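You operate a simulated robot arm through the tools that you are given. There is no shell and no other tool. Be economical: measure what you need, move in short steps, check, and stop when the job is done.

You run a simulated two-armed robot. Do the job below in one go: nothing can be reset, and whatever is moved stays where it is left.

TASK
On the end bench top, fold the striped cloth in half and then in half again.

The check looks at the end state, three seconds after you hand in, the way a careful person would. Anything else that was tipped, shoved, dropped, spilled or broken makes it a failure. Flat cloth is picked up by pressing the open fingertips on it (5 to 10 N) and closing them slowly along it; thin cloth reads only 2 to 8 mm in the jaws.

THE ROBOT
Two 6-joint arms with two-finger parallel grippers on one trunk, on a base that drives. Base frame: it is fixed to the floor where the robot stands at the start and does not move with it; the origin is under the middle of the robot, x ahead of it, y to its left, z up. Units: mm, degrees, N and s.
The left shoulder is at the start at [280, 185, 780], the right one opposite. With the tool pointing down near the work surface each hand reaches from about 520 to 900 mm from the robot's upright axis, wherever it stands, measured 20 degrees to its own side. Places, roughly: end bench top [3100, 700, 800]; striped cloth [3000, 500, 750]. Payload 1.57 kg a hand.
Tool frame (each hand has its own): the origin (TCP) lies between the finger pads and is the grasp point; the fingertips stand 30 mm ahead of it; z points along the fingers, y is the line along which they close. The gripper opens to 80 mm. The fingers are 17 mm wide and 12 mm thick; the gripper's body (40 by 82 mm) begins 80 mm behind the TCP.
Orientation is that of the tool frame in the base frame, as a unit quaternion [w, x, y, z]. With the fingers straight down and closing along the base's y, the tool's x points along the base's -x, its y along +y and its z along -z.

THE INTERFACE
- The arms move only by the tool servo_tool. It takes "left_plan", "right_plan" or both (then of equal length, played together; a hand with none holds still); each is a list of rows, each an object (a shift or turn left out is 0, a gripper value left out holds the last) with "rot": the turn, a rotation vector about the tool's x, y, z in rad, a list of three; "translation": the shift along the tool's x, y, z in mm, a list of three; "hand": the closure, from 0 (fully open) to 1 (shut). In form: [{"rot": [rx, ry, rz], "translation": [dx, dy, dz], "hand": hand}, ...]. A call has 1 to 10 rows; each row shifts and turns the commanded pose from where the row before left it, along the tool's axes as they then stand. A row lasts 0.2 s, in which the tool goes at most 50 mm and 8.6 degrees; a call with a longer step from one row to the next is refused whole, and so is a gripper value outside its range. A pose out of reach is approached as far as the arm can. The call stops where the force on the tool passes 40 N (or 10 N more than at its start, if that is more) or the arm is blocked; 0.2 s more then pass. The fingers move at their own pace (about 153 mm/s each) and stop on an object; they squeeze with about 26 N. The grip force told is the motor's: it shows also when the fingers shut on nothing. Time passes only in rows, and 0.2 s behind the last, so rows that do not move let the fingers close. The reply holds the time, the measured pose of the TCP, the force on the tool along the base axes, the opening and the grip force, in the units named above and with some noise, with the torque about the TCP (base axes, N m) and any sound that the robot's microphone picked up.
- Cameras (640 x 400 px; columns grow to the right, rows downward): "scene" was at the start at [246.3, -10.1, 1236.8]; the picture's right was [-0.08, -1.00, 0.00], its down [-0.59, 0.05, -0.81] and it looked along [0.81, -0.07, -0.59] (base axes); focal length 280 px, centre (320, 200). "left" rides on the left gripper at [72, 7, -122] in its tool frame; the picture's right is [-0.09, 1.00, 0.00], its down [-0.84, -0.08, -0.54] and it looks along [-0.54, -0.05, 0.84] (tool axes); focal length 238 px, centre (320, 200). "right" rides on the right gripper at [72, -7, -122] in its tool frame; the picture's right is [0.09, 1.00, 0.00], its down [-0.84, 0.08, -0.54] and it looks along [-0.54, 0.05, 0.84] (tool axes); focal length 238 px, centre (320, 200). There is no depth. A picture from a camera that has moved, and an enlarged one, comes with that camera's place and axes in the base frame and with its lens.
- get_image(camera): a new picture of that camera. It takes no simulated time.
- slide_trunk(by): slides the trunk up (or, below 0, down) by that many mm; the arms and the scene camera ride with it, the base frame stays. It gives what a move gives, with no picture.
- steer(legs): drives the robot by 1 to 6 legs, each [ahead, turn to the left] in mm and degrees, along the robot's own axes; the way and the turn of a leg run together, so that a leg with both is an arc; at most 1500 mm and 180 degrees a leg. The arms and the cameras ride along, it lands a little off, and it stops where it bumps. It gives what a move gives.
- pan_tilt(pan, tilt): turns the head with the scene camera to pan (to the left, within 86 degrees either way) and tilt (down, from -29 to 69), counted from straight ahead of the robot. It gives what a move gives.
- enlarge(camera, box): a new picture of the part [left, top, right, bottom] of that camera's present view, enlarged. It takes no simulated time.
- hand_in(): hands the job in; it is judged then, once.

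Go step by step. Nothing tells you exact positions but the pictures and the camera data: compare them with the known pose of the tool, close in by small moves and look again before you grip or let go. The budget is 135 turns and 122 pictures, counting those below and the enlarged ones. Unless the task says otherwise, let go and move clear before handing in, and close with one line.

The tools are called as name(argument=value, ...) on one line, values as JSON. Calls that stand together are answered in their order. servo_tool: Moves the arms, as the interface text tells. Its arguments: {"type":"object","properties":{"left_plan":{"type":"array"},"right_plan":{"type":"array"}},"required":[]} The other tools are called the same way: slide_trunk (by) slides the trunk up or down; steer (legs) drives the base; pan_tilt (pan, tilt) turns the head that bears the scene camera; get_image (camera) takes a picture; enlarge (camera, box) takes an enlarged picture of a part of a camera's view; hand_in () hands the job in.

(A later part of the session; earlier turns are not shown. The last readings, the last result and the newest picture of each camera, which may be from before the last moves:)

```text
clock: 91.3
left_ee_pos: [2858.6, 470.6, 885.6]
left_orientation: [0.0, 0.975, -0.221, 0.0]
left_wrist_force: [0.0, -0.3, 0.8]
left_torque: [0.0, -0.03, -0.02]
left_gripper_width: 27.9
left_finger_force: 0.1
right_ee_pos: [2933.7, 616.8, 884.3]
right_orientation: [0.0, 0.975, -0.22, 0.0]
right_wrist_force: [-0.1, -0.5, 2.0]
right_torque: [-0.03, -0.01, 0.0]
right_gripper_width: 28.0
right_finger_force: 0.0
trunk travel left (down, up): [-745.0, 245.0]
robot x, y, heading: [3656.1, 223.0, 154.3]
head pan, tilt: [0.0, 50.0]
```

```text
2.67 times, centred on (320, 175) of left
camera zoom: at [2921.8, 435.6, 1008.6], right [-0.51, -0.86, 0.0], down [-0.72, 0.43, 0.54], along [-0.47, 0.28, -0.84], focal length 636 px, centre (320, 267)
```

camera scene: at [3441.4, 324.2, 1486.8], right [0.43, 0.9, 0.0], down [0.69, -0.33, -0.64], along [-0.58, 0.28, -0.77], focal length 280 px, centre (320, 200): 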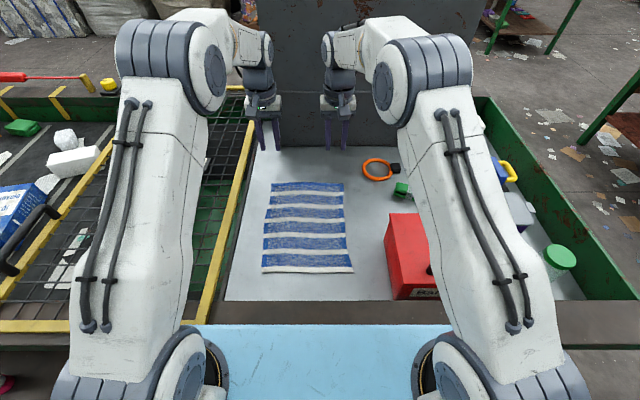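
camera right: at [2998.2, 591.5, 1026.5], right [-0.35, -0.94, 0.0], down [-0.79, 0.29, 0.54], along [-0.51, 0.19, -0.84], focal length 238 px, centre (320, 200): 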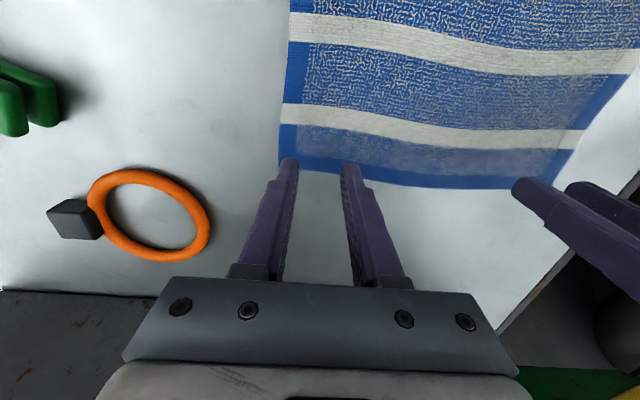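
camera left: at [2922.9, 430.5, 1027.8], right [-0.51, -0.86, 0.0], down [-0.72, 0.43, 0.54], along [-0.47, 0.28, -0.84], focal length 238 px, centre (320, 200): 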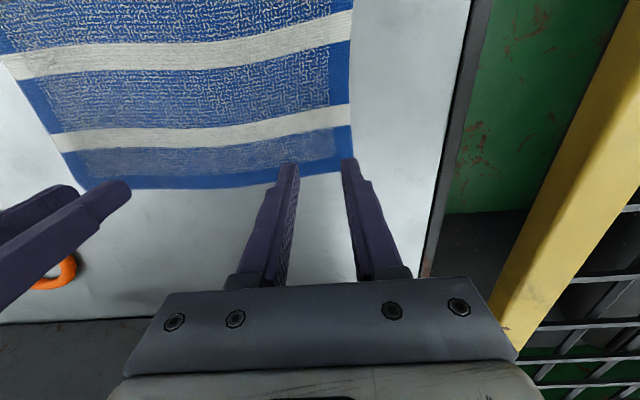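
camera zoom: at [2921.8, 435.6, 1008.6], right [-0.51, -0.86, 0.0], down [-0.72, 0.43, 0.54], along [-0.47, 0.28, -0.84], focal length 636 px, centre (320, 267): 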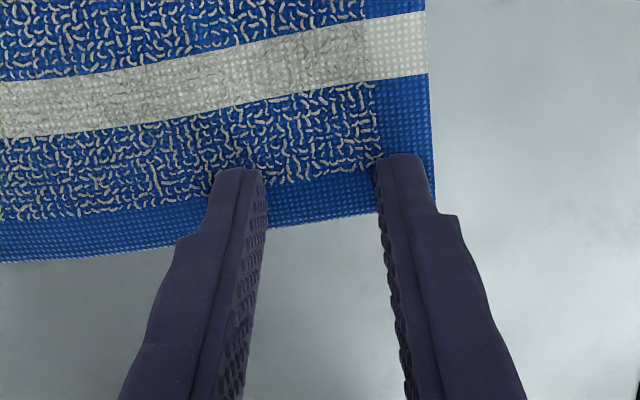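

The tips touch now, placed right at the corner. I press a little more to reach 5–10 N.

servo_tool(left_plan=[{"translation": [0, 0, 1.5]}, {}], right_plan=[{"translation": [0, 0, 0.8]}, {}])

```text
clock: 91.9
left_ee_pos: [2858.8, 471.2, 883.7]
left_orientation: [0.0, 0.976, -0.22, 0.0]
left_wrist_force: [-0.6, -0.2, 2.0]
left_torque: [-0.01, -0.02, -0.01]
left_gripper_width: 28.2
left_finger_force: 0.1
right_ee_pos: [2933.5, 616.3, 884.7]
right_orientation: [0.0, 0.975, -0.22, 0.001]
right_wrist_force: [-0.3, -0.6, 3.1]
right_torque: [0.01, -0.01, -0.01]
right_gripper_width: 27.9
right_finger_force: 0.0
trunk travel left (down, up): [-745.0, 245.0]
robot x, y, heading: [3656.4, 227.3, 154.6]
head pan, tilt: [0.0, 50.0]
```

servo_tool(left_plan=[{"translation": [0, 0, 3.2]}, {}], right_plan=[{"translation": [0, 0, 2.5]}, {}])

```text
clock: 92.5
left_ee_pos: [2860.9, 470.9, 883.3]
left_orientation: [-0.001, 0.975, -0.222, -0.002]
left_wrist_force: [1.3, -1.7, 14.8]
left_torque: [-0.05, -0.05, 0.01]
left_gripper_width: 27.7
left_finger_force: 0.1
right_ee_pos: [2933.3, 616.4, 883.9]
right_orientation: [-0.001, 0.975, -0.22, -0.001]
right_wrist_force: [-0.6, 0.6, 11.7]
right_torque: [0.01, 0.05, 0.0]
right_gripper_width: 27.7
right_finger_force: 0.1
trunk travel left (down, up): [-745.0, 245.0]
robot x, y, heading: [3655.4, 224.3, 154.7]
head pan, tilt: [0.0, 50.0]
```

It presses at 15 and 12 N; I ease off to about 8 N and then close slowly.

servo_tool(left_plan=[{"translation": [0, 0, -1.7]}, {}, {"hand": 0.7}, {"hand": 0.75}, {"hand": 0.8}, {"hand": 0.85}, {"hand": 0.9}, {"hand": 0.95}, {"hand": 1.0}, {"hand": 1.0}], right_plan=[{"translation": [0, 0, -1.0]}, {}, {"hand": 0.7}, {"hand": 0.75}, {"hand": 0.8}, {"hand": 0.85}, {"hand": 0.9}, {"hand": 0.95}, {"hand": 1.0}, {"hand": 1.0}])

enlarge(camera="left", box=[120, 50, 440, 250])

enlarge(camera="right", box=[200, 50, 520, 250])

```text
clock: 94.7
left_ee_pos: [2860.3, 470.9, 883.1]
left_orientation: [-0.001, 0.975, -0.22, 0.0]
left_wrist_force: [5.8, 12.5, 9.7]
left_torque: [0.36, -0.17, 0.01]
left_gripper_width: 4.3
left_finger_force: 25.7
right_ee_pos: [2933.5, 616.2, 882.7]
right_orientation: [0.0, 0.975, -0.22, 0.0]
right_wrist_force: [-4.8, -12.4, 9.1]
right_torque: [-0.36, 0.14, 0.06]
right_gripper_width: 3.9
right_finger_force: 24.9
trunk travel left (down, up): [-745.0, 245.0]
robot x, y, heading: [3654.0, 224.0, 154.3]
head pan, tilt: [0.0, 50.0]
```

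```text
2.00 times, centred on (280, 150) of left
camera zoom: at [2922.7, 436.2, 1006.2], right [-0.51, -0.86, 0.0], down [-0.72, 0.43, 0.54], along [-0.47, 0.28, -0.84], focal length 477 px, centre (400, 300)
```

zoom: 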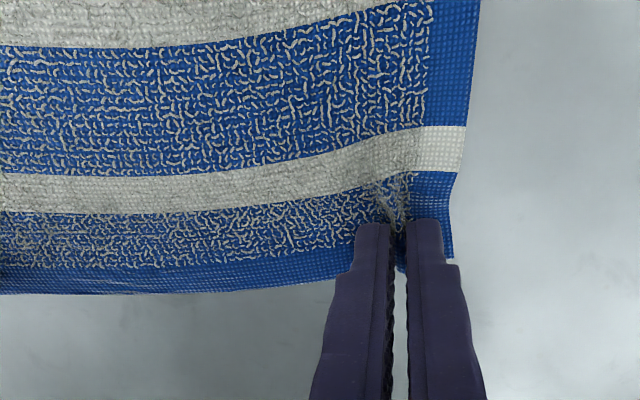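

```text
2.00 times, centred on (360, 150) of right
camera zoom: at [3000.6, 590.0, 1005.3], right [-0.35, -0.94, 0.0], down [-0.79, 0.29, 0.54], along [-0.51, 0.19, -0.84], focal length 477 px, centre (240, 300)
```

zoom: 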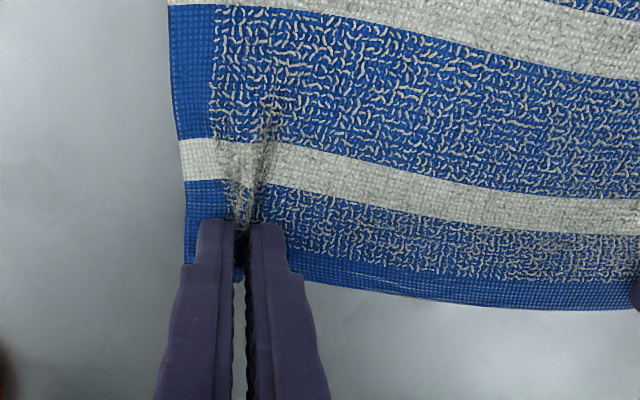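

Both corners are gripped (4 mm in the jaws), with some tension between the hands, so I bring them 5 mm nearer to each other. Then I carry the edge up and toward me along the first half of an arc.

servo_tool(left_plan=[{"translation": [1.7, -5.3, -17.2]}, {"translation": [5.0, -0.3, -16.8]}, {"translation": [8.3, -0.3, -15.9]}, {"translation": [11.4, -0.3, -14.8]}, {"translation": [14.0, -0.3, -13.1]}, {"translation": [16.5, -0.3, -11.2]}, {"translation": [18.4, -0.3, -9]}, {"translation": [20.1, -0.3, -6.6]}, {"translation": [21.0, -0.3, -4]}, {"translation": [21.6, -0.3, -1.4]}], right_plan=[{"translation": [1.7, 4.7, -17.2]}, {"translation": [5.0, -0.3, -16.8]}, {"translation": [8.3, -0.3, -15.9]}, {"translation": [11.4, -0.3, -14.8]}, {"translation": [14.0, -0.3, -13.1]}, {"translation": [16.5, -0.3, -11.2]}, {"translation": [18.4, -0.3, -9]}, {"translation": [20.1, -0.3, -6.6]}, {"translation": [21.0, -0.3, -4]}, {"translation": [21.6, -0.3, -1.4]}])

get_image(camera="scene")

```text
clock: 96.9
left_ee_pos: [2987.7, 419.4, 992.6]
left_orientation: [0.0, 0.975, -0.22, 0.0]
left_wrist_force: [0.1, 1.3, -0.1]
left_torque: [-0.01, -0.01, 0.0]
left_gripper_width: 3.9
left_finger_force: 24.4
right_ee_pos: [3056.1, 556.1, 991.2]
right_orientation: [0.0, 0.975, -0.22, 0.0]
right_wrist_force: [-0.7, -0.5, -0.3]
right_torque: [-0.05, 0.02, 0.03]
right_gripper_width: 4.1
right_finger_force: 24.8
trunk travel left (down, up): [-745.0, 245.0]
robot x, y, heading: [3655.7, 224.5, 154.4]
head pan, tilt: [0.0, 50.0]
```

```text
83 pictures are left
camera scene: at [3441.0, 324.4, 1486.7], right [0.43, 0.9, 0.0], down [0.69, -0.33, -0.64], along [-0.58, 0.28, -0.77], focal length 280 px, centre (320, 200)
```

scene: 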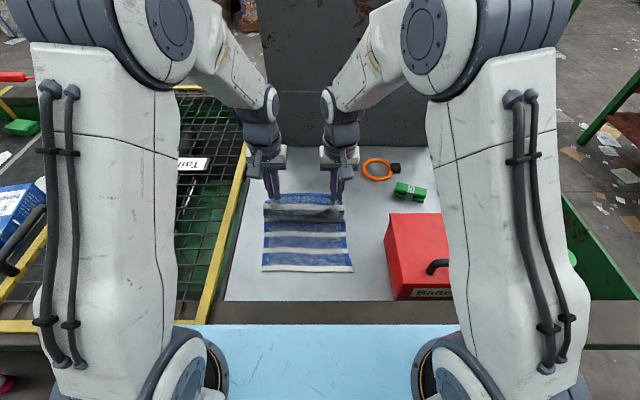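

The edge hangs nicely between the hands. I complete the second half of the arc toward the near edge.

servo_tool(left_plan=[{"translation": [21.6, -0.3, 1.4]}, {"translation": [21.0, -0.3, 4]}, {"translation": [20.1, -0.3, 6.6]}, {"translation": [18.4, -0.3, 9]}, {"translation": [16.5, -0.3, 11.2]}, {"translation": [14.0, -0.3, 13.1]}, {"translation": [11.4, -0.3, 14.8]}, {"translation": [8.3, -0.3, 15.9]}, {"translation": [5.0, -0.3, 16]}, {"translation": [1.7, -0.3, 12]}], right_plan=[{"translation": [21.6, -0.3, 1.4]}, {"translation": [21.0, -0.3, 4]}, {"translation": [20.1, -0.3, 6.6]}, {"translation": [18.4, -0.3, 9]}, {"translation": [16.5, -0.3, 11.2]}, {"translation": [14.0, -0.3, 13.1]}, {"translation": [11.4, -0.3, 14.8]}, {"translation": [8.3, -0.3, 15.9]}, {"translation": [5.0, -0.3, 16]}, {"translation": [1.7, -0.3, 12]}])

get_image(camera="scene")

get_image(camera="left")

get_image(camera="right")

```text
clock: 99.1
left_ee_pos: [3113.0, 360.4, 888.6]
left_orientation: [0.0, 0.975, -0.221, -0.001]
left_wrist_force: [-1.1, 1.1, 4.4]
left_torque: [-0.01, 0.02, -0.01]
left_gripper_width: 3.5
left_finger_force: 24.5
right_ee_pos: [3183.2, 497.5, 889.0]
right_orientation: [0.001, 0.975, -0.221, -0.001]
right_wrist_force: [-0.9, 0.0, 5.2]
right_torque: [0.02, 0.08, -0.01]
right_gripper_width: 3.8
right_finger_force: 24.4
trunk travel left (down, up): [-745.0, 245.0]
robot x, y, heading: [3654.7, 226.0, 154.4]
head pan, tilt: [0.0, 50.0]
```

```text
82 pictures are left
camera scene: at [3441.7, 324.0, 1487.1], right [0.43, 0.9, 0.0], down [0.69, -0.33, -0.64], along [-0.58, 0.28, -0.77], focal length 280 px, centre (320, 200)
```

scene: 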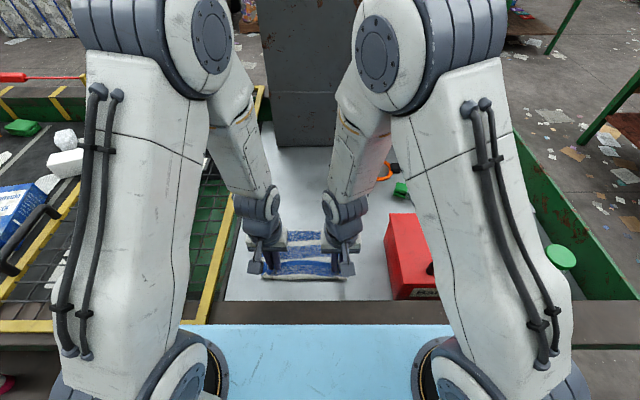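

```text
81 pictures are left
camera left: at [3176.0, 326.8, 1012.4], right [-0.51, -0.86, 0.0], down [-0.72, 0.43, 0.54], along [-0.47, 0.28, -0.84], focal length 238 px, centre (320, 200)
```

left: 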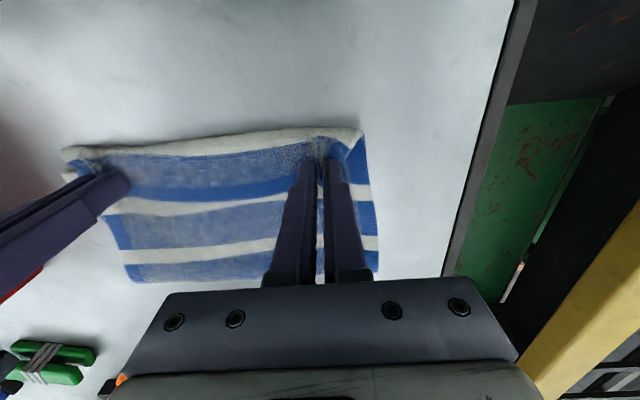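

```text
80 pictures are left
camera right: at [3250.3, 472.6, 1011.3], right [-0.35, -0.94, 0.0], down [-0.79, 0.29, 0.54], along [-0.51, 0.19, -0.84], focal length 238 px, centre (320, 200)
```

right: 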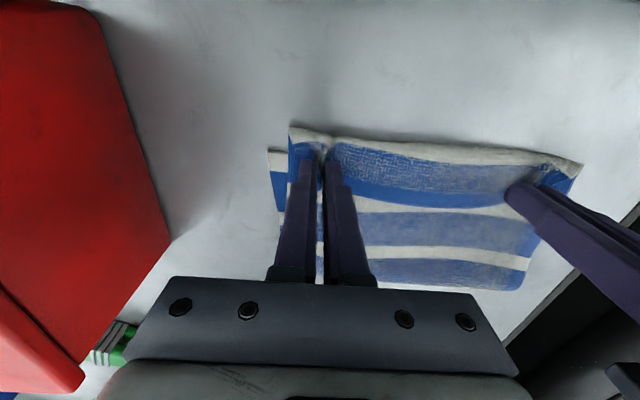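

The fold landed well, with the corners near their partners. I open the fingers slowly under light pressure so they spread the gathered cloth back, then lift.

servo_tool(left_plan=[{"hand": 0.95}, {"hand": 0.88}, {"hand": 0.81}, {"hand": 0.74}, {"hand": 0.67}, {"hand": 0.65}, {"translation": [0, 0, -4]}, {"translation": [0, 0, -12]}, {"translation": [0, 0, -30]}, {"translation": [0, 0, -40]}], right_plan=[{"hand": 0.95, "translation": [0, -2, 0]}, {"hand": 0.88, "translation": [0, -1, 0]}, {"hand": 0.81}, {"hand": 0.74}, {"hand": 0.67}, {"hand": 0.65}, {"translation": [0, 0, -4]}, {"translation": [0, 0, -12]}, {"translation": [0, 0, -30]}, {"translation": [0, 0, -40]}])

get_image(camera="left")

get_image(camera="right")

```text
clock: 101.3
left_ee_pos: [3113.9, 363.6, 974.3]
left_orientation: [0.0, 0.975, -0.22, 0.0]
left_wrist_force: [-0.6, -0.2, -1.2]
left_torque: [0.03, -0.06, 0.01]
left_gripper_width: 28.1
left_finger_force: 0.1
right_ee_pos: [3184.5, 500.8, 974.3]
right_orientation: [0.0, 0.975, -0.221, 0.0]
right_wrist_force: [0.1, 0.0, 0.5]
right_torque: [-0.04, -0.02, 0.01]
right_gripper_width: 28.0
right_finger_force: 0.1
trunk travel left (down, up): [-745.0, 245.0]
robot x, y, heading: [3655.8, 222.2, 154.7]
head pan, tilt: [0.0, 50.0]
```

```text
79 pictures are left
camera left: at [3175.2, 327.4, 1097.9], right [-0.51, -0.86, 0.0], down [-0.72, 0.43, 0.54], along [-0.47, 0.28, -0.84], focal length 238 px, centre (320, 200)
```

left: 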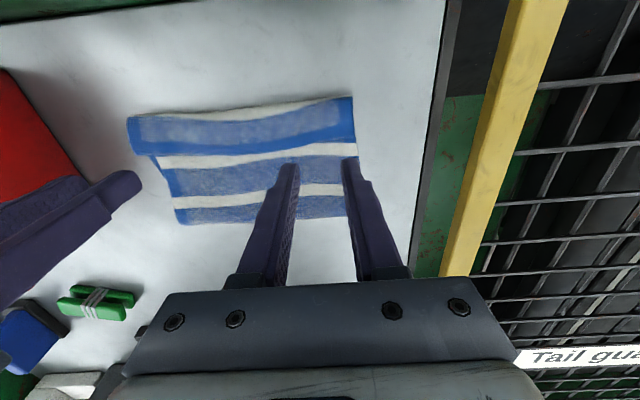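

```text
78 pictures are left
camera right: at [3251.1, 475.6, 1096.3], right [-0.35, -0.94, 0.0], down [-0.79, 0.29, 0.54], along [-0.51, 0.19, -0.84], focal length 238 px, centre (320, 200)
```

right: 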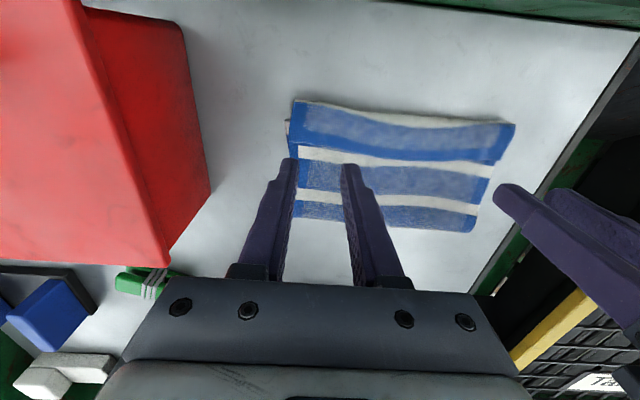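

The first fold is neat. Now for the second fold I'll grip the far crease the same way and bring it to the near edge, so I move both hands over the crease corners and look.

servo_tool(left_plan=[{"translation": [-33, 2, 0]}, {"translation": [-33, 2, 0]}, {"translation": [-32, 2, 0]}, {"translation": [0, 0, 30]}], right_plan=[{"translation": [-33, 0, 0]}, {"translation": [-33, 0, 0]}, {"translation": [-34, 1, 0]}, {"translation": [0, 0, 30]}])

get_image(camera="left")

get_image(camera="right")

```text
clock: 102.3
left_ee_pos: [3022.9, 399.8, 945.3]
left_orientation: [0.0, 0.975, -0.22, -0.001]
left_wrist_force: [0.4, 0.0, 0.1]
left_torque: [-0.04, 0.01, -0.01]
left_gripper_width: 27.9
left_finger_force: 0.1
right_ee_pos: [3094.3, 543.4, 944.0]
right_orientation: [0.0, 0.975, -0.221, 0.0]
right_wrist_force: [-0.6, -0.1, 0.2]
right_torque: [0.0, 0.0, -0.01]
right_gripper_width: 28.0
right_finger_force: 0.0
trunk travel left (down, up): [-745.0, 245.0]
robot x, y, heading: [3656.1, 222.0, 154.5]
head pan, tilt: [0.0, 50.0]
```

```text
77 pictures are left
camera left: at [3084.7, 363.7, 1067.9], right [-0.51, -0.86, 0.0], down [-0.72, 0.43, 0.54], along [-0.47, 0.28, -0.84], focal length 238 px, centre (320, 200)
```

left: 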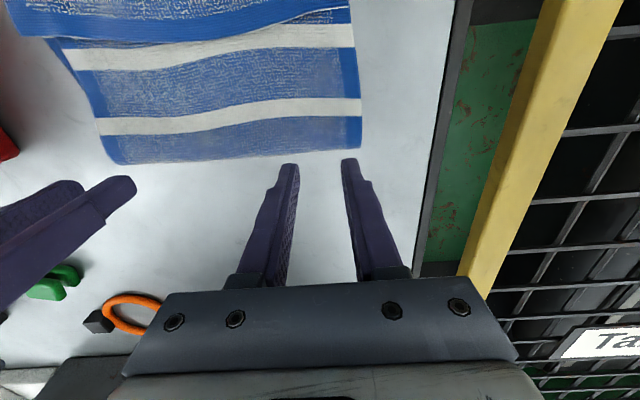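

```text
76 pictures are left
camera right: at [3160.2, 518.0, 1066.4], right [-0.35, -0.94, 0.0], down [-0.79, 0.29, 0.54], along [-0.51, 0.19, -0.84], focal length 238 px, centre (320, 200)
```

right: 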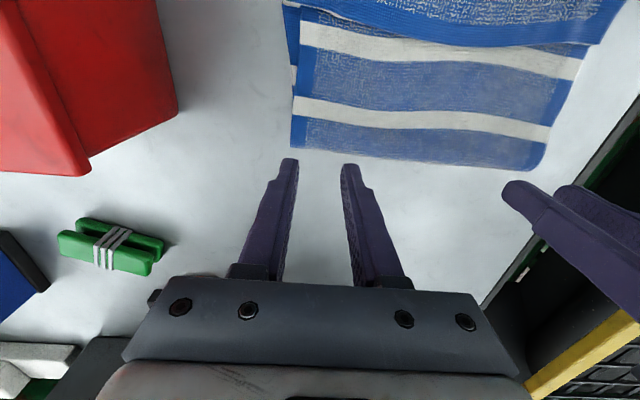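

The tips are right above the crease line. I trim slightly and go down close to the cloth.

servo_tool(left_plan=[{"translation": [-2, 6, 20]}, {"translation": [0, 0, 20]}, {"translation": [0, 0, 12]}, {"translation": [0, 0, 3]}, {}], right_plan=[{"translation": [-2, 2, 20]}, {"translation": [0, 0, 20]}, {"translation": [0, 0, 12]}, {"translation": [0, 0, 3]}, {}])

enlarge(camera="left", box=[120, 50, 440, 250])

enlarge(camera="right", box=[200, 50, 520, 250])

```text
clock: 103.5
left_ee_pos: [3018.1, 394.8, 889.2]
left_orientation: [0.0, 0.975, -0.221, 0.0]
left_wrist_force: [-1.0, 1.7, 1.8]
left_torque: [-0.04, 0.0, -0.02]
left_gripper_width: 28.1
left_finger_force: 0.0
right_ee_pos: [3090.7, 541.4, 890.1]
right_orientation: [0.0, 0.975, -0.221, 0.0]
right_wrist_force: [0.0, -0.6, 3.3]
right_torque: [-0.01, 0.0, -0.03]
right_gripper_width: 27.9
right_finger_force: 0.1
trunk travel left (down, up): [-745.0, 245.0]
robot x, y, heading: [3659.2, 220.3, 154.6]
head pan, tilt: [0.0, 50.0]
```

```text
2.00 times, centred on (280, 150) of left
camera zoom: at [3080.6, 359.5, 1012.7], right [-0.51, -0.86, 0.0], down [-0.72, 0.43, 0.54], along [-0.47, 0.28, -0.84], focal length 477 px, centre (400, 300)
```

zoom: 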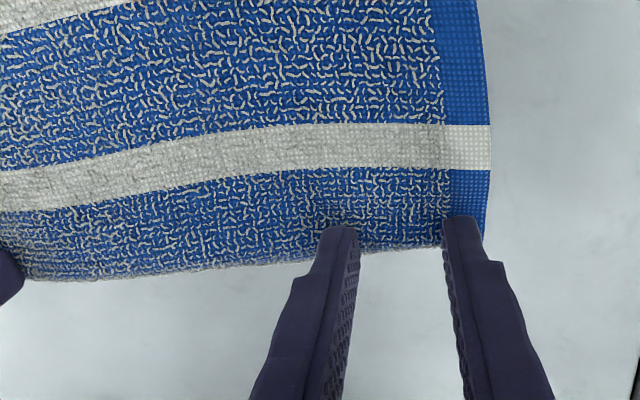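

```text
2.00 times, centred on (360, 150) of right
camera zoom: at [3158.1, 516.6, 1011.5], right [-0.35, -0.94, 0.0], down [-0.79, 0.29, 0.54], along [-0.51, 0.19, -0.84], focal length 477 px, centre (240, 300)
```

zoom: 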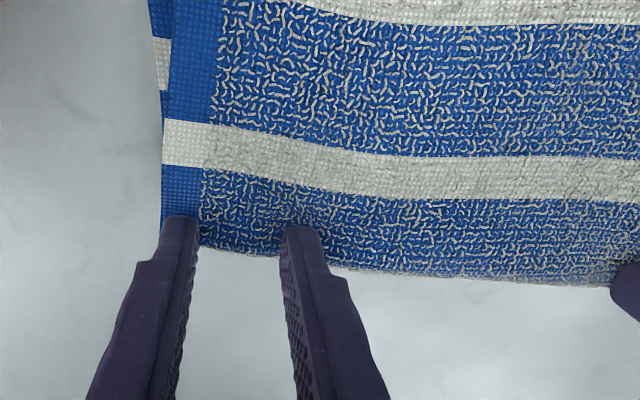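

Contact is made on the crease. I press slightly more.

servo_tool(left_plan=[{"translation": [1.5, 0, 2.5]}, {}], right_plan=[{"translation": [1.5, 0, 2]}, {}])

```text
clock: 104.1
left_ee_pos: [3020.2, 393.4, 887.1]
left_orientation: [0.0, 0.975, -0.221, 0.0]
left_wrist_force: [0.3, 1.4, 3.1]
left_torque: [0.01, 0.0, 0.01]
left_gripper_width: 28.1
left_finger_force: 0.1
right_ee_pos: [3092.0, 542.0, 886.6]
right_orientation: [0.0, 0.975, -0.221, 0.0]
right_wrist_force: [-1.1, -0.8, 7.3]
right_torque: [0.05, 0.03, 0.0]
right_gripper_width: 27.6
right_finger_force: 0.1
trunk travel left (down, up): [-745.0, 245.0]
robot x, y, heading: [3654.7, 225.0, 154.4]
head pan, tilt: [0.0, 50.0]
```

servo_tool(left_plan=[{"translation": [0, 0, 2]}, {}], right_plan=[{"translation": [0, 0, 0.5]}, {}])

```text
clock: 104.7
left_ee_pos: [3020.0, 395.7, 886.4]
left_orientation: [0.001, 0.975, -0.221, 0.0]
left_wrist_force: [0.4, 0.7, 10.8]
left_torque: [-0.03, -0.03, 0.06]
left_gripper_width: 28.1
left_finger_force: 0.0
right_ee_pos: [3092.3, 539.9, 887.9]
right_orientation: [-0.001, 0.976, -0.22, 0.0]
right_wrist_force: [-1.2, -0.3, 7.0]
right_torque: [-0.02, 0.03, -0.04]
right_gripper_width: 27.6
right_finger_force: 0.1
trunk travel left (down, up): [-745.0, 245.0]
robot x, y, heading: [3657.1, 223.2, 154.5]
head pan, tilt: [0.0, 50.0]
```

The pressure is right (11 and 7 N); I close slowly.

servo_tool(left_plan=[{"hand": 0.7, "translation": [0, 0, -0.3]}, {"hand": 0.74}, {"hand": 0.78}, {"hand": 0.82}, {"hand": 0.86}, {"hand": 0.9}, {"hand": 0.94}, {"hand": 1.0}, {"hand": 1.0}], right_plan=[{"hand": 0.7, "translation": [0, 0, 0.3]}, {"hand": 0.74}, {"hand": 0.78}, {"hand": 0.82}, {"hand": 0.86}, {"hand": 0.9}, {"hand": 0.94}, {"hand": 1.0}, {"hand": 1.0}])

enlarge(camera="left", box=[120, 50, 440, 250])

enlarge(camera="right", box=[200, 50, 520, 250])

```text
clock: 106.7
left_ee_pos: [3019.5, 394.8, 885.2]
left_orientation: [0.001, 0.975, -0.221, 0.0]
left_wrist_force: [0.2, 1.1, 8.9]
left_torque: [-0.04, -0.04, -0.01]
left_gripper_width: 4.0
left_finger_force: 24.7
right_ee_pos: [3092.9, 542.0, 886.6]
right_orientation: [0.0, 0.975, -0.22, 0.0]
right_wrist_force: [0.4, -0.1, 4.2]
right_torque: [-0.01, -0.01, 0.01]
right_gripper_width: 0.0
right_finger_force: 21.0
trunk travel left (down, up): [-745.0, 245.0]
robot x, y, heading: [3651.2, 223.2, 154.3]
head pan, tilt: [0.0, 50.0]
```

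```text
2.00 times, centred on (280, 150) of left
camera zoom: at [3082.0, 358.4, 1008.7], right [-0.51, -0.86, 0.0], down [-0.72, 0.43, 0.54], along [-0.47, 0.28, -0.84], focal length 477 px, centre (400, 300)
```

zoom: 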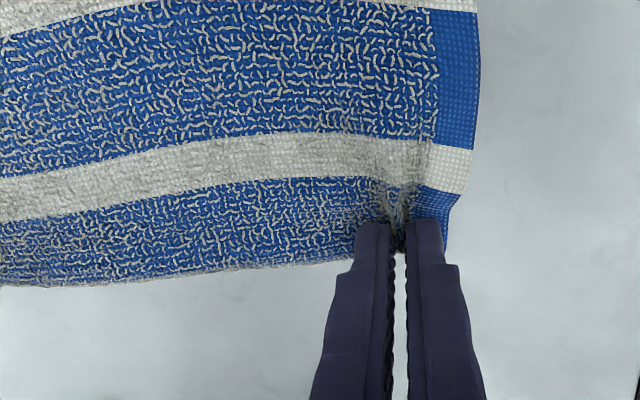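

```text
2.00 times, centred on (360, 150) of right
camera zoom: at [3159.7, 516.1, 1008.6], right [-0.35, -0.94, 0.0], down [-0.79, 0.29, 0.54], along [-0.51, 0.19, -0.84], focal length 477 px, centre (240, 300)
```

zoom: 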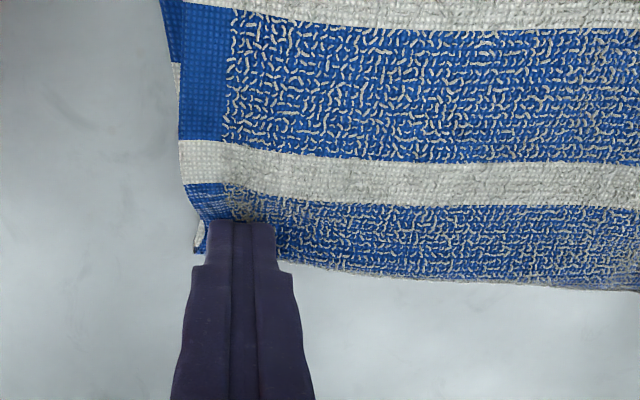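

The left hand holds; the right one slipped over the cloth. I reopen the right hand, shift it 4 mm further onto the cloth and press again.

servo_tool(right_plan=[{"hand": 0.9}, {"hand": 0.8}, {"hand": 0.7}, {"hand": 0.65}, {"translation": [0, 0, -6]}, {"translation": [4, 0, 0]}, {"translation": [0, 0, 4]}, {"translation": [0, 0, 2.5]}, {}])

enlarge(camera="right", box=[200, 50, 520, 250])

```text
clock: 108.7
left_ee_pos: [3019.2, 394.5, 885.8]
left_orientation: [0.0, 0.975, -0.222, 0.0]
left_wrist_force: [0.1, -0.5, 8.8]
left_torque: [-0.04, -0.06, 0.03]
left_gripper_width: 3.8
left_finger_force: 24.9
right_ee_pos: [3095.0, 538.8, 886.8]
right_orientation: [-0.001, 0.975, -0.221, 0.0]
right_wrist_force: [0.7, -0.9, 4.9]
right_torque: [-0.06, -0.01, 0.01]
right_gripper_width: 27.9
right_finger_force: 0.0
trunk travel left (down, up): [-745.0, 245.0]
robot x, y, heading: [3655.5, 223.8, 154.5]
head pan, tilt: [0.0, 50.0]
```

```text
2.00 times, centred on (360, 150) of right
camera zoom: at [3163.3, 514.5, 1008.4], right [-0.35, -0.94, 0.0], down [-0.79, 0.29, 0.54], along [-0.51, 0.19, -0.84], focal length 477 px, centre (240, 300)
```

zoom: 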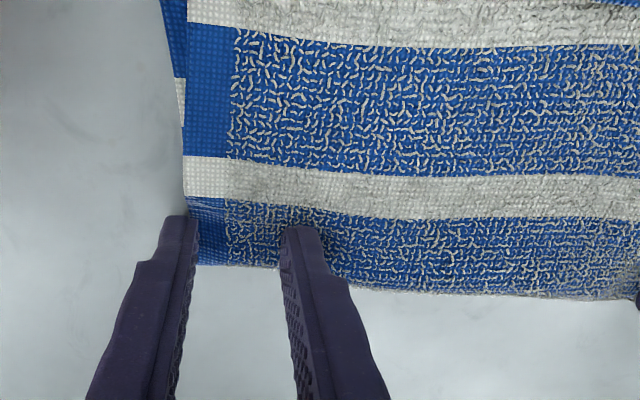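

The outer right finger is off the cloth's side, so I shift the hand 9 mm inward and press again.

servo_tool(right_plan=[{"translation": [0, 0, -7]}, {"translation": [0, 9, 0]}, {"translation": [0, 0, 5]}, {"translation": [0, 0, 3.2]}, {}])

enlarge(camera="right", box=[200, 50, 520, 250])

```text
clock: 109.9
left_ee_pos: [3019.7, 394.1, 886.1]
left_orientation: [0.0, 0.975, -0.221, 0.0]
left_wrist_force: [0.1, -1.0, 7.7]
left_torque: [-0.03, -0.04, 0.0]
left_gripper_width: 4.0
left_finger_force: 24.4
right_ee_pos: [3091.6, 531.6, 885.6]
right_orientation: [0.0, 0.975, -0.221, 0.0]
right_wrist_force: [0.5, -0.4, 8.2]
right_torque: [0.01, -0.03, -0.01]
right_gripper_width: 27.7
right_finger_force: 0.1
trunk travel left (down, up): [-745.0, 245.0]
robot x, y, heading: [3653.9, 221.0, 154.7]
head pan, tilt: [0.0, 50.0]
```

```text
2.00 times, centred on (360, 150) of right
camera zoom: at [3159.1, 506.2, 1008.3], right [-0.35, -0.94, 0.0], down [-0.79, 0.29, 0.54], along [-0.51, 0.19, -0.84], focal length 477 px, centre (240, 300)
```

zoom: 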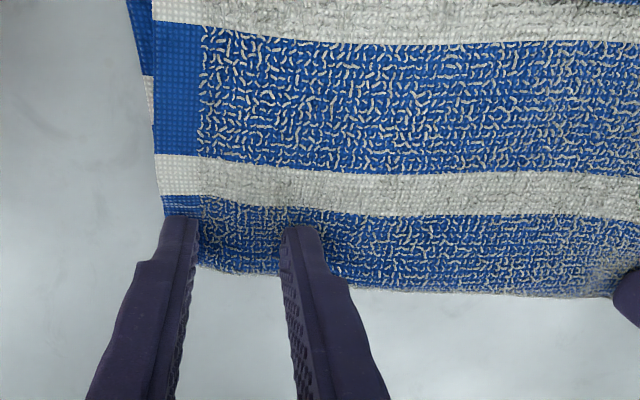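

Both fingers sit on the cloth at 8 N; I close slowly.

servo_tool(right_plan=[{"hand": 0.7, "translation": [0, 0, 0.3]}, {"hand": 0.74}, {"hand": 0.78}, {"hand": 0.82}, {"hand": 0.86}, {"hand": 0.9}, {"hand": 0.94}, {"hand": 1.0}, {"hand": 1.0}])

enlarge(camera="right", box=[200, 50, 520, 250])

```text
clock: 111.9
left_ee_pos: [3020.5, 394.4, 885.6]
left_orientation: [0.0, 0.975, -0.221, -0.001]
left_wrist_force: [1.2, 3.0, 8.7]
left_torque: [0.1, -0.07, 0.01]
left_gripper_width: 3.9
left_finger_force: 25.0
right_ee_pos: [3092.2, 531.4, 886.0]
right_orientation: [0.0, 0.975, -0.221, -0.001]
right_wrist_force: [-2.4, -3.9, 14.2]
right_torque: [-0.14, 0.05, 0.03]
right_gripper_width: 6.1
right_finger_force: 26.2
trunk travel left (down, up): [-745.0, 245.0]
robot x, y, heading: [3654.0, 223.2, 154.6]
head pan, tilt: [0.0, 50.0]
```

```text
2.00 times, centred on (360, 150) of right
camera zoom: at [3159.2, 506.0, 1007.8], right [-0.35, -0.94, 0.0], down [-0.79, 0.29, 0.54], along [-0.51, 0.19, -0.84], focal length 477 px, centre (240, 300)
```

zoom: 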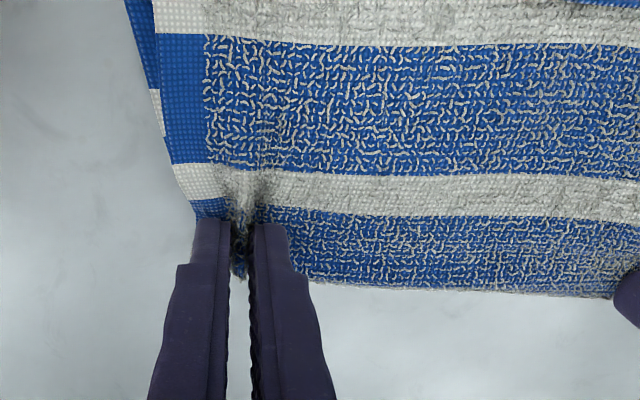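

Both hands hold the crease now. I lift and carry it through the first half of a smaller arc.

servo_tool(left_plan=[{"translation": [2.8, -2, -17]}, {"translation": [8.3, -0.3, -15.3]}, {"translation": [12.8, -0.3, -12.2]}, {"translation": [16.2, -0.3, -7.8]}, {"translation": [17.9, -0.3, -2.7]}], right_plan=[{"translation": [2.8, 1.5, -17]}, {"translation": [8.3, -0.3, -15.3]}, {"translation": [12.8, -0.3, -12.2]}, {"translation": [16.2, -0.3, -7.8]}, {"translation": [17.9, -0.3, -2.7]}])

get_image(camera="left")

get_image(camera="right")

enlarge(camera="scene", box=[200, 160, 440, 310])

```text
clock: 113.1
left_ee_pos: [3075.1, 371.0, 939.6]
left_orientation: [0.0, 0.975, -0.221, 0.0]
left_wrist_force: [0.3, 0.6, 0.8]
left_torque: [0.04, 0.02, 0.04]
left_gripper_width: 3.4
left_finger_force: 24.8
right_ee_pos: [3144.8, 507.0, 939.2]
right_orientation: [0.0, 0.975, -0.221, 0.0]
right_wrist_force: [-0.1, -0.6, -1.1]
right_torque: [-0.03, 0.02, 0.0]
right_gripper_width: 5.8
right_finger_force: 25.3
trunk travel left (down, up): [-745.0, 245.0]
robot x, y, heading: [3658.0, 225.1, 154.4]
head pan, tilt: [0.0, 50.0]
```

```text
68 pictures are left
camera left: at [3136.1, 336.6, 1062.9], right [-0.51, -0.86, 0.0], down [-0.72, 0.43, 0.54], along [-0.47, 0.28, -0.84], focal length 238 px, centre (320, 200)
```

left: 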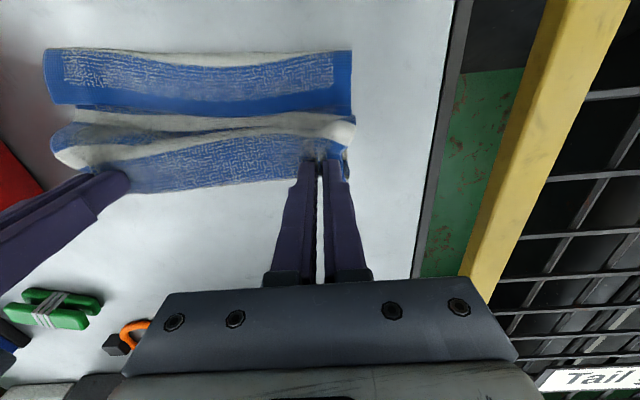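

```text
67 pictures are left
camera right: at [3211.5, 481.8, 1061.8], right [-0.35, -0.94, 0.0], down [-0.79, 0.29, 0.54], along [-0.51, 0.19, -0.84], focal length 238 px, centre (320, 200)
```

right: 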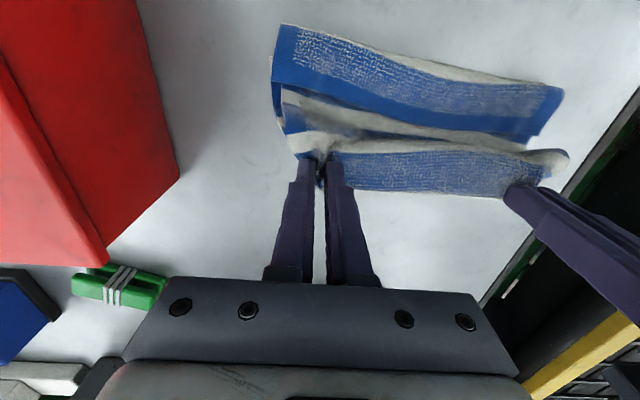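

```text
2.67 times, centred on (320, 235) of scene
camera zoom: at [3441.0, 324.3, 1486.7], right [0.43, 0.9, 0.0], down [0.69, -0.33, -0.64], along [-0.58, 0.28, -0.77], focal length 746 px, centre (320, 107)
```

zoom: 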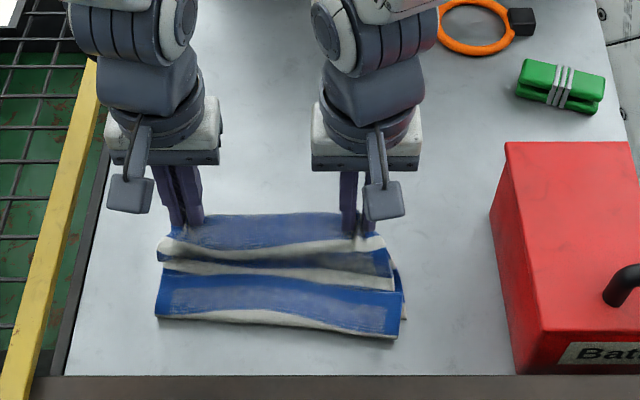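

Both layers lift together cleanly. I lay the crease down onto the near edge.

servo_tool(left_plan=[{"translation": [18.2, -0.3, 2.7]}, {"translation": [16.8, -0.3, 7.8]}, {"translation": [13.2, -0.3, 12.2]}, {"translation": [8.6, -0.3, 14]}, {"translation": [3.2, -0.3, 12]}], right_plan=[{"translation": [19.2, -0.3, 2.7]}, {"translation": [18, -0.3, 7.8]}, {"translation": [14.5, -0.3, 12.2]}, {"translation": [9.5, -0.3, 14]}, {"translation": [3.5, -0.3, 12]}])

get_image(camera="left")

get_image(camera="right")

enlarge(camera="scene", box=[200, 160, 440, 310])

```text
clock: 114.5
left_ee_pos: [3128.2, 349.1, 893.6]
left_orientation: [-0.001, 0.975, -0.221, -0.003]
left_wrist_force: [-0.4, 0.8, 10.2]
left_torque: [0.07, 0.04, 0.02]
left_gripper_width: 3.5
left_finger_force: 24.9
right_ee_pos: [3199.5, 478.9, 895.6]
right_orientation: [0.002, 0.975, -0.221, -0.005]
right_wrist_force: [3.3, 1.1, 36.8]
right_torque: [-0.07, -0.12, 0.04]
right_gripper_width: 5.8
right_finger_force: 26.4
trunk travel left (down, up): [-745.0, 245.0]
robot x, y, heading: [3655.7, 226.2, 154.5]
head pan, tilt: [0.0, 50.0]
stopped in row 5 (right hand): the force on the tool passed its limit at 42 N (the readings are from after the stop); the commanded pose is now the measured one
```

```text
65 pictures are left
camera left: at [3190.7, 312.8, 1016.3], right [-0.51, -0.86, 0.0], down [-0.72, 0.43, 0.55], along [-0.47, 0.28, -0.84], focal length 238 px, centre (320, 200)
```

left: 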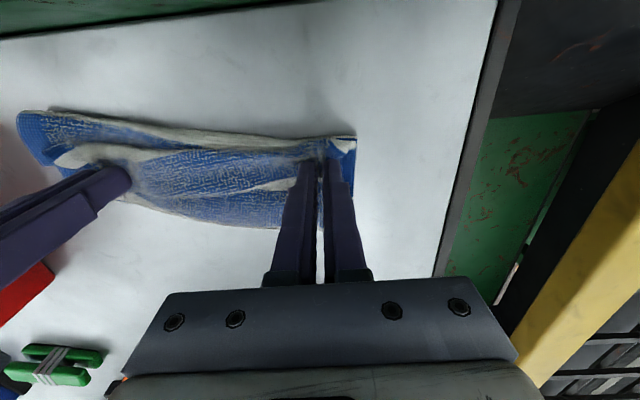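

```text
64 pictures are left
camera right: at [3268.5, 454.4, 1015.9], right [-0.35, -0.94, 0.01], down [-0.78, 0.29, 0.55], along [-0.52, 0.19, -0.83], focal length 238 px, centre (320, 200)
```

right: 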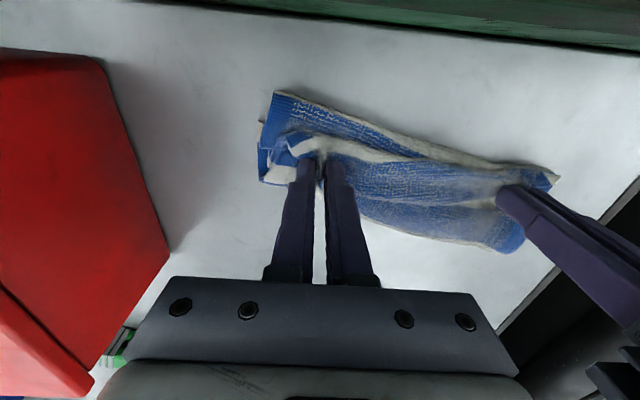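

```text
2.67 times, centred on (320, 235) of scene
camera zoom: at [3442.7, 323.8, 1487.5], right [0.43, 0.9, 0.0], down [0.69, -0.33, -0.64], along [-0.58, 0.28, -0.77], focal length 746 px, centre (320, 107)
```

zoom: 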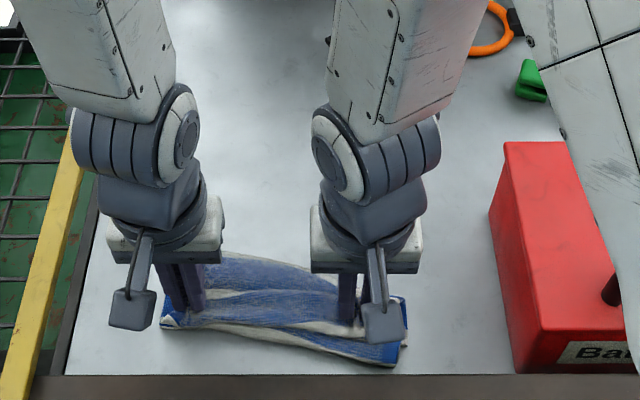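

The crease is down, but the right end is about 35 mm short of the near edge since the cloth turned slightly under it. I lift a little, bring the right hand further toward me, the left only a bit, and set down lightly.

servo_tool(left_plan=[{"translation": [0, 0, -12]}, {"translation": [0, 0, -8]}, {"translation": [3, 0, 0]}, {"translation": [3, 0, 0]}, {"translation": [2, 0, 0]}, {"translation": [0, 0, 6]}, {"translation": [0, 0, 6]}, {"translation": [0, 0, 3]}], right_plan=[{"translation": [0, 0, -12]}, {"translation": [4, -2, -8]}, {"translation": [10, -2, 0]}, {"translation": [10, -2, 0]}, {"translation": [8, 0, 0]}, {"translation": [0, 0, 6]}, {"translation": [0, 0, 6]}, {"translation": [0, 0, 3]}])

get_image(camera="left")

get_image(camera="right")

```text
clock: 116.3
left_ee_pos: [3135.8, 345.7, 897.8]
left_orientation: [-0.001, 0.975, -0.221, -0.001]
left_wrist_force: [4.2, 6.6, 6.3]
left_torque: [0.23, -0.14, 0.0]
left_gripper_width: 3.9
left_finger_force: 24.6
right_ee_pos: [3231.5, 471.8, 897.9]
right_orientation: [0.002, 0.975, -0.221, -0.007]
right_wrist_force: [-6.6, -8.0, 11.6]
right_torque: [-0.28, 0.26, 0.0]
right_gripper_width: 6.1
right_finger_force: 25.8
trunk travel left (down, up): [-745.0, 245.0]
robot x, y, heading: [3657.9, 229.1, 154.7]
head pan, tilt: [0.0, 50.0]
```

```text
62 pictures are left
camera left: at [3197.4, 309.5, 1020.1], right [-0.51, -0.86, 0.0], down [-0.72, 0.43, 0.55], along [-0.47, 0.28, -0.84], focal length 238 px, centre (320, 200)
```

left: 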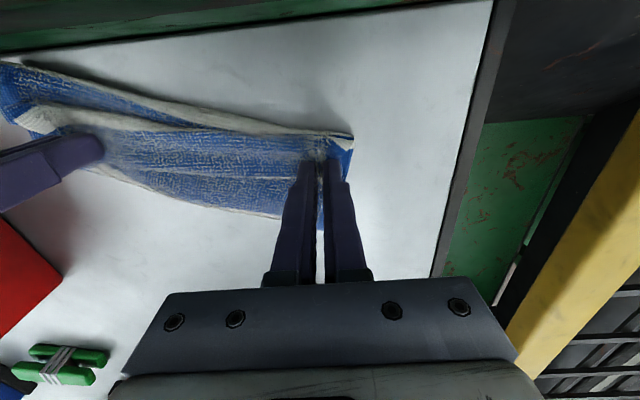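

```text
61 pictures are left
camera right: at [3299.4, 446.0, 1019.5], right [-0.35, -0.94, 0.01], down [-0.78, 0.29, 0.55], along [-0.52, 0.19, -0.83], focal length 238 px, centre (320, 200)
```

right: 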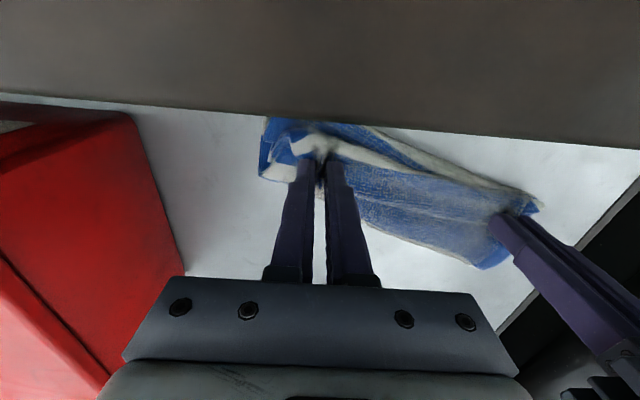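

The right hand dragged the whole right end along instead. I release both hands gently, lift off, and inspect.

servo_tool(left_plan=[{"hand": 0.9}, {"hand": 0.8}, {"hand": 0.7}, {"hand": 0.65}, {"translation": [0, 0, -5]}, {"translation": [0, 0, -25]}, {"translation": [0, 0, -40]}, {"translation": [0, 20, -40]}, {"translation": [0, 20, -40]}, {"translation": [0, 20, -40]}], right_plan=[{"hand": 0.9}, {"hand": 0.8}, {"hand": 0.7}, {"hand": 0.65}, {"translation": [0, 0, -5]}, {"translation": [0, 0, -25]}, {"translation": [0, 0, -40]}, {"translation": [0, -20, -40]}, {"translation": [0, -20, -40]}, {"translation": [0, -20, -40]}])

get_image(camera="left")

get_image(camera="right")

get_image(camera="scene")

```text
clock: 118.5
left_ee_pos: [3110.5, 289.7, 1085.9]
left_orientation: [0.0, 0.975, -0.221, -0.001]
left_wrist_force: [0.0, 0.0, 0.2]
left_torque: [0.04, 0.0, 0.02]
left_gripper_width: 27.8
left_finger_force: 0.1
right_ee_pos: [3259.8, 525.6, 1086.3]
right_orientation: [0.002, 0.976, -0.22, -0.003]
right_wrist_force: [0.3, 0.1, -0.6]
right_torque: [0.0, -0.03, 0.02]
right_gripper_width: 28.1
right_finger_force: 0.1
trunk travel left (down, up): [-745.0, 245.0]
robot x, y, heading: [3652.5, 229.3, 154.3]
head pan, tilt: [0.0, 50.0]
```

```text
60 pictures are left
camera left: at [3171.4, 254.4, 1209.6], right [-0.51, -0.86, 0.0], down [-0.72, 0.43, 0.54], along [-0.47, 0.28, -0.84], focal length 238 px, centre (320, 200)
```

left: 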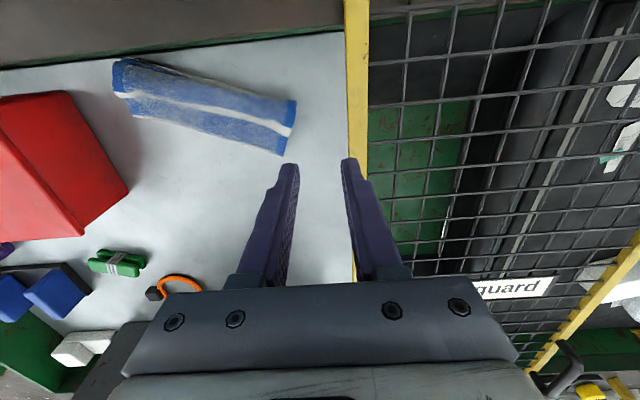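

```text
59 pictures are left
camera right: at [3327.8, 501.0, 1209.0], right [-0.35, -0.94, 0.0], down [-0.78, 0.29, 0.55], along [-0.52, 0.19, -0.84], focal length 238 px, centre (320, 200)
```

right: 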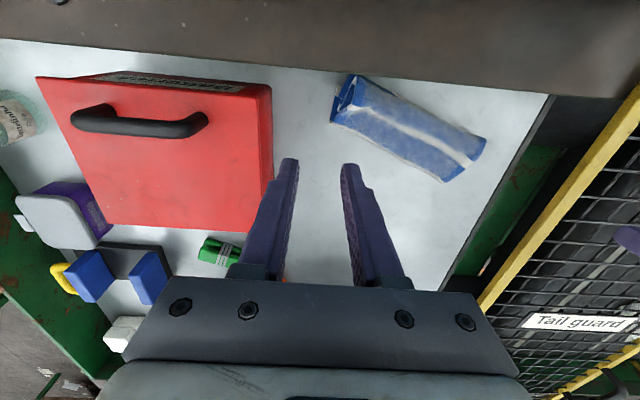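

```text
58 pictures are left
camera scene: at [3440.8, 324.4, 1486.6], right [0.43, 0.9, 0.0], down [0.69, -0.33, -0.64], along [-0.58, 0.28, -0.77], focal length 280 px, centre (320, 200)
```

scene: 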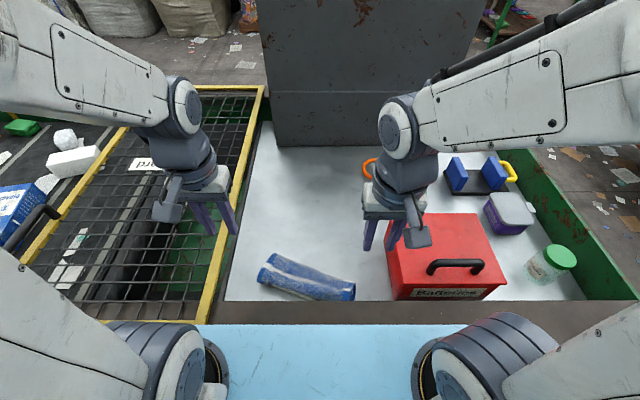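

After release it looks like a tidy strip, only turned a little. I zoom in to inspect the layers.

enlarge(camera="scene", box=[236, 235, 380, 325])

enlarge(camera="left", box=[80, 40, 320, 190])

enlarge(camera="right", box=[300, 50, 508, 180])

```text
4.44 times, centred on (308, 280) of scene
camera zoom: at [3440.8, 324.4, 1486.6], right [0.43, 0.9, 0.0], down [0.69, -0.33, -0.64], along [-0.58, 0.28, -0.77], focal length 1244 px, centre (373, -156)
```

zoom: 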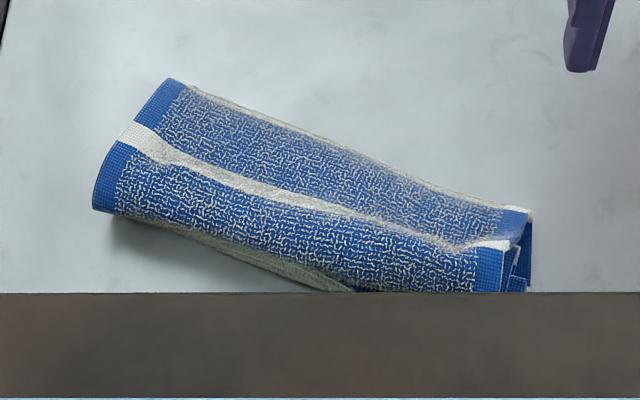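

```text
2.67 times, centred on (200, 115) of left
camera zoom: at [3171.4, 254.4, 1209.6], right [-0.51, -0.86, 0.0], down [-0.72, 0.43, 0.54], along [-0.47, 0.28, -0.84], focal length 636 px, centre (640, 427)
```

zoom: 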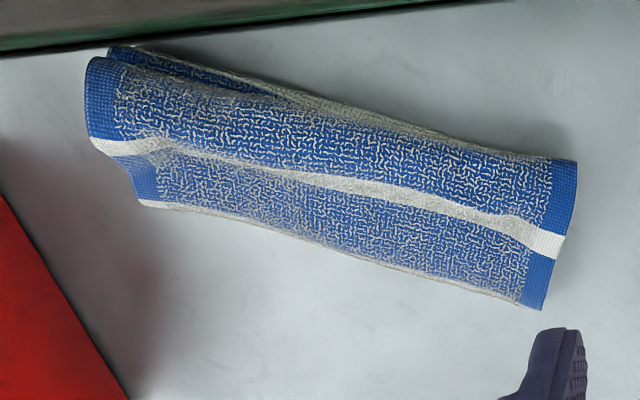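

```text
3.08 times, centred on (404, 115) of right
camera zoom: at [3327.8, 501.0, 1209.0], right [-0.35, -0.94, 0.0], down [-0.78, 0.29, 0.55], along [-0.52, 0.19, -0.84], focal length 733 px, centre (62, 462)
```

zoom: 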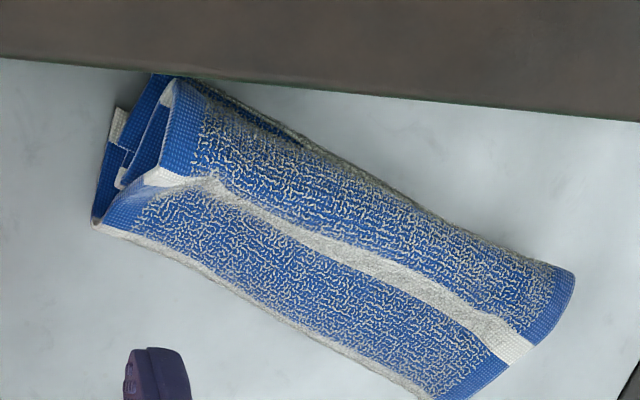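

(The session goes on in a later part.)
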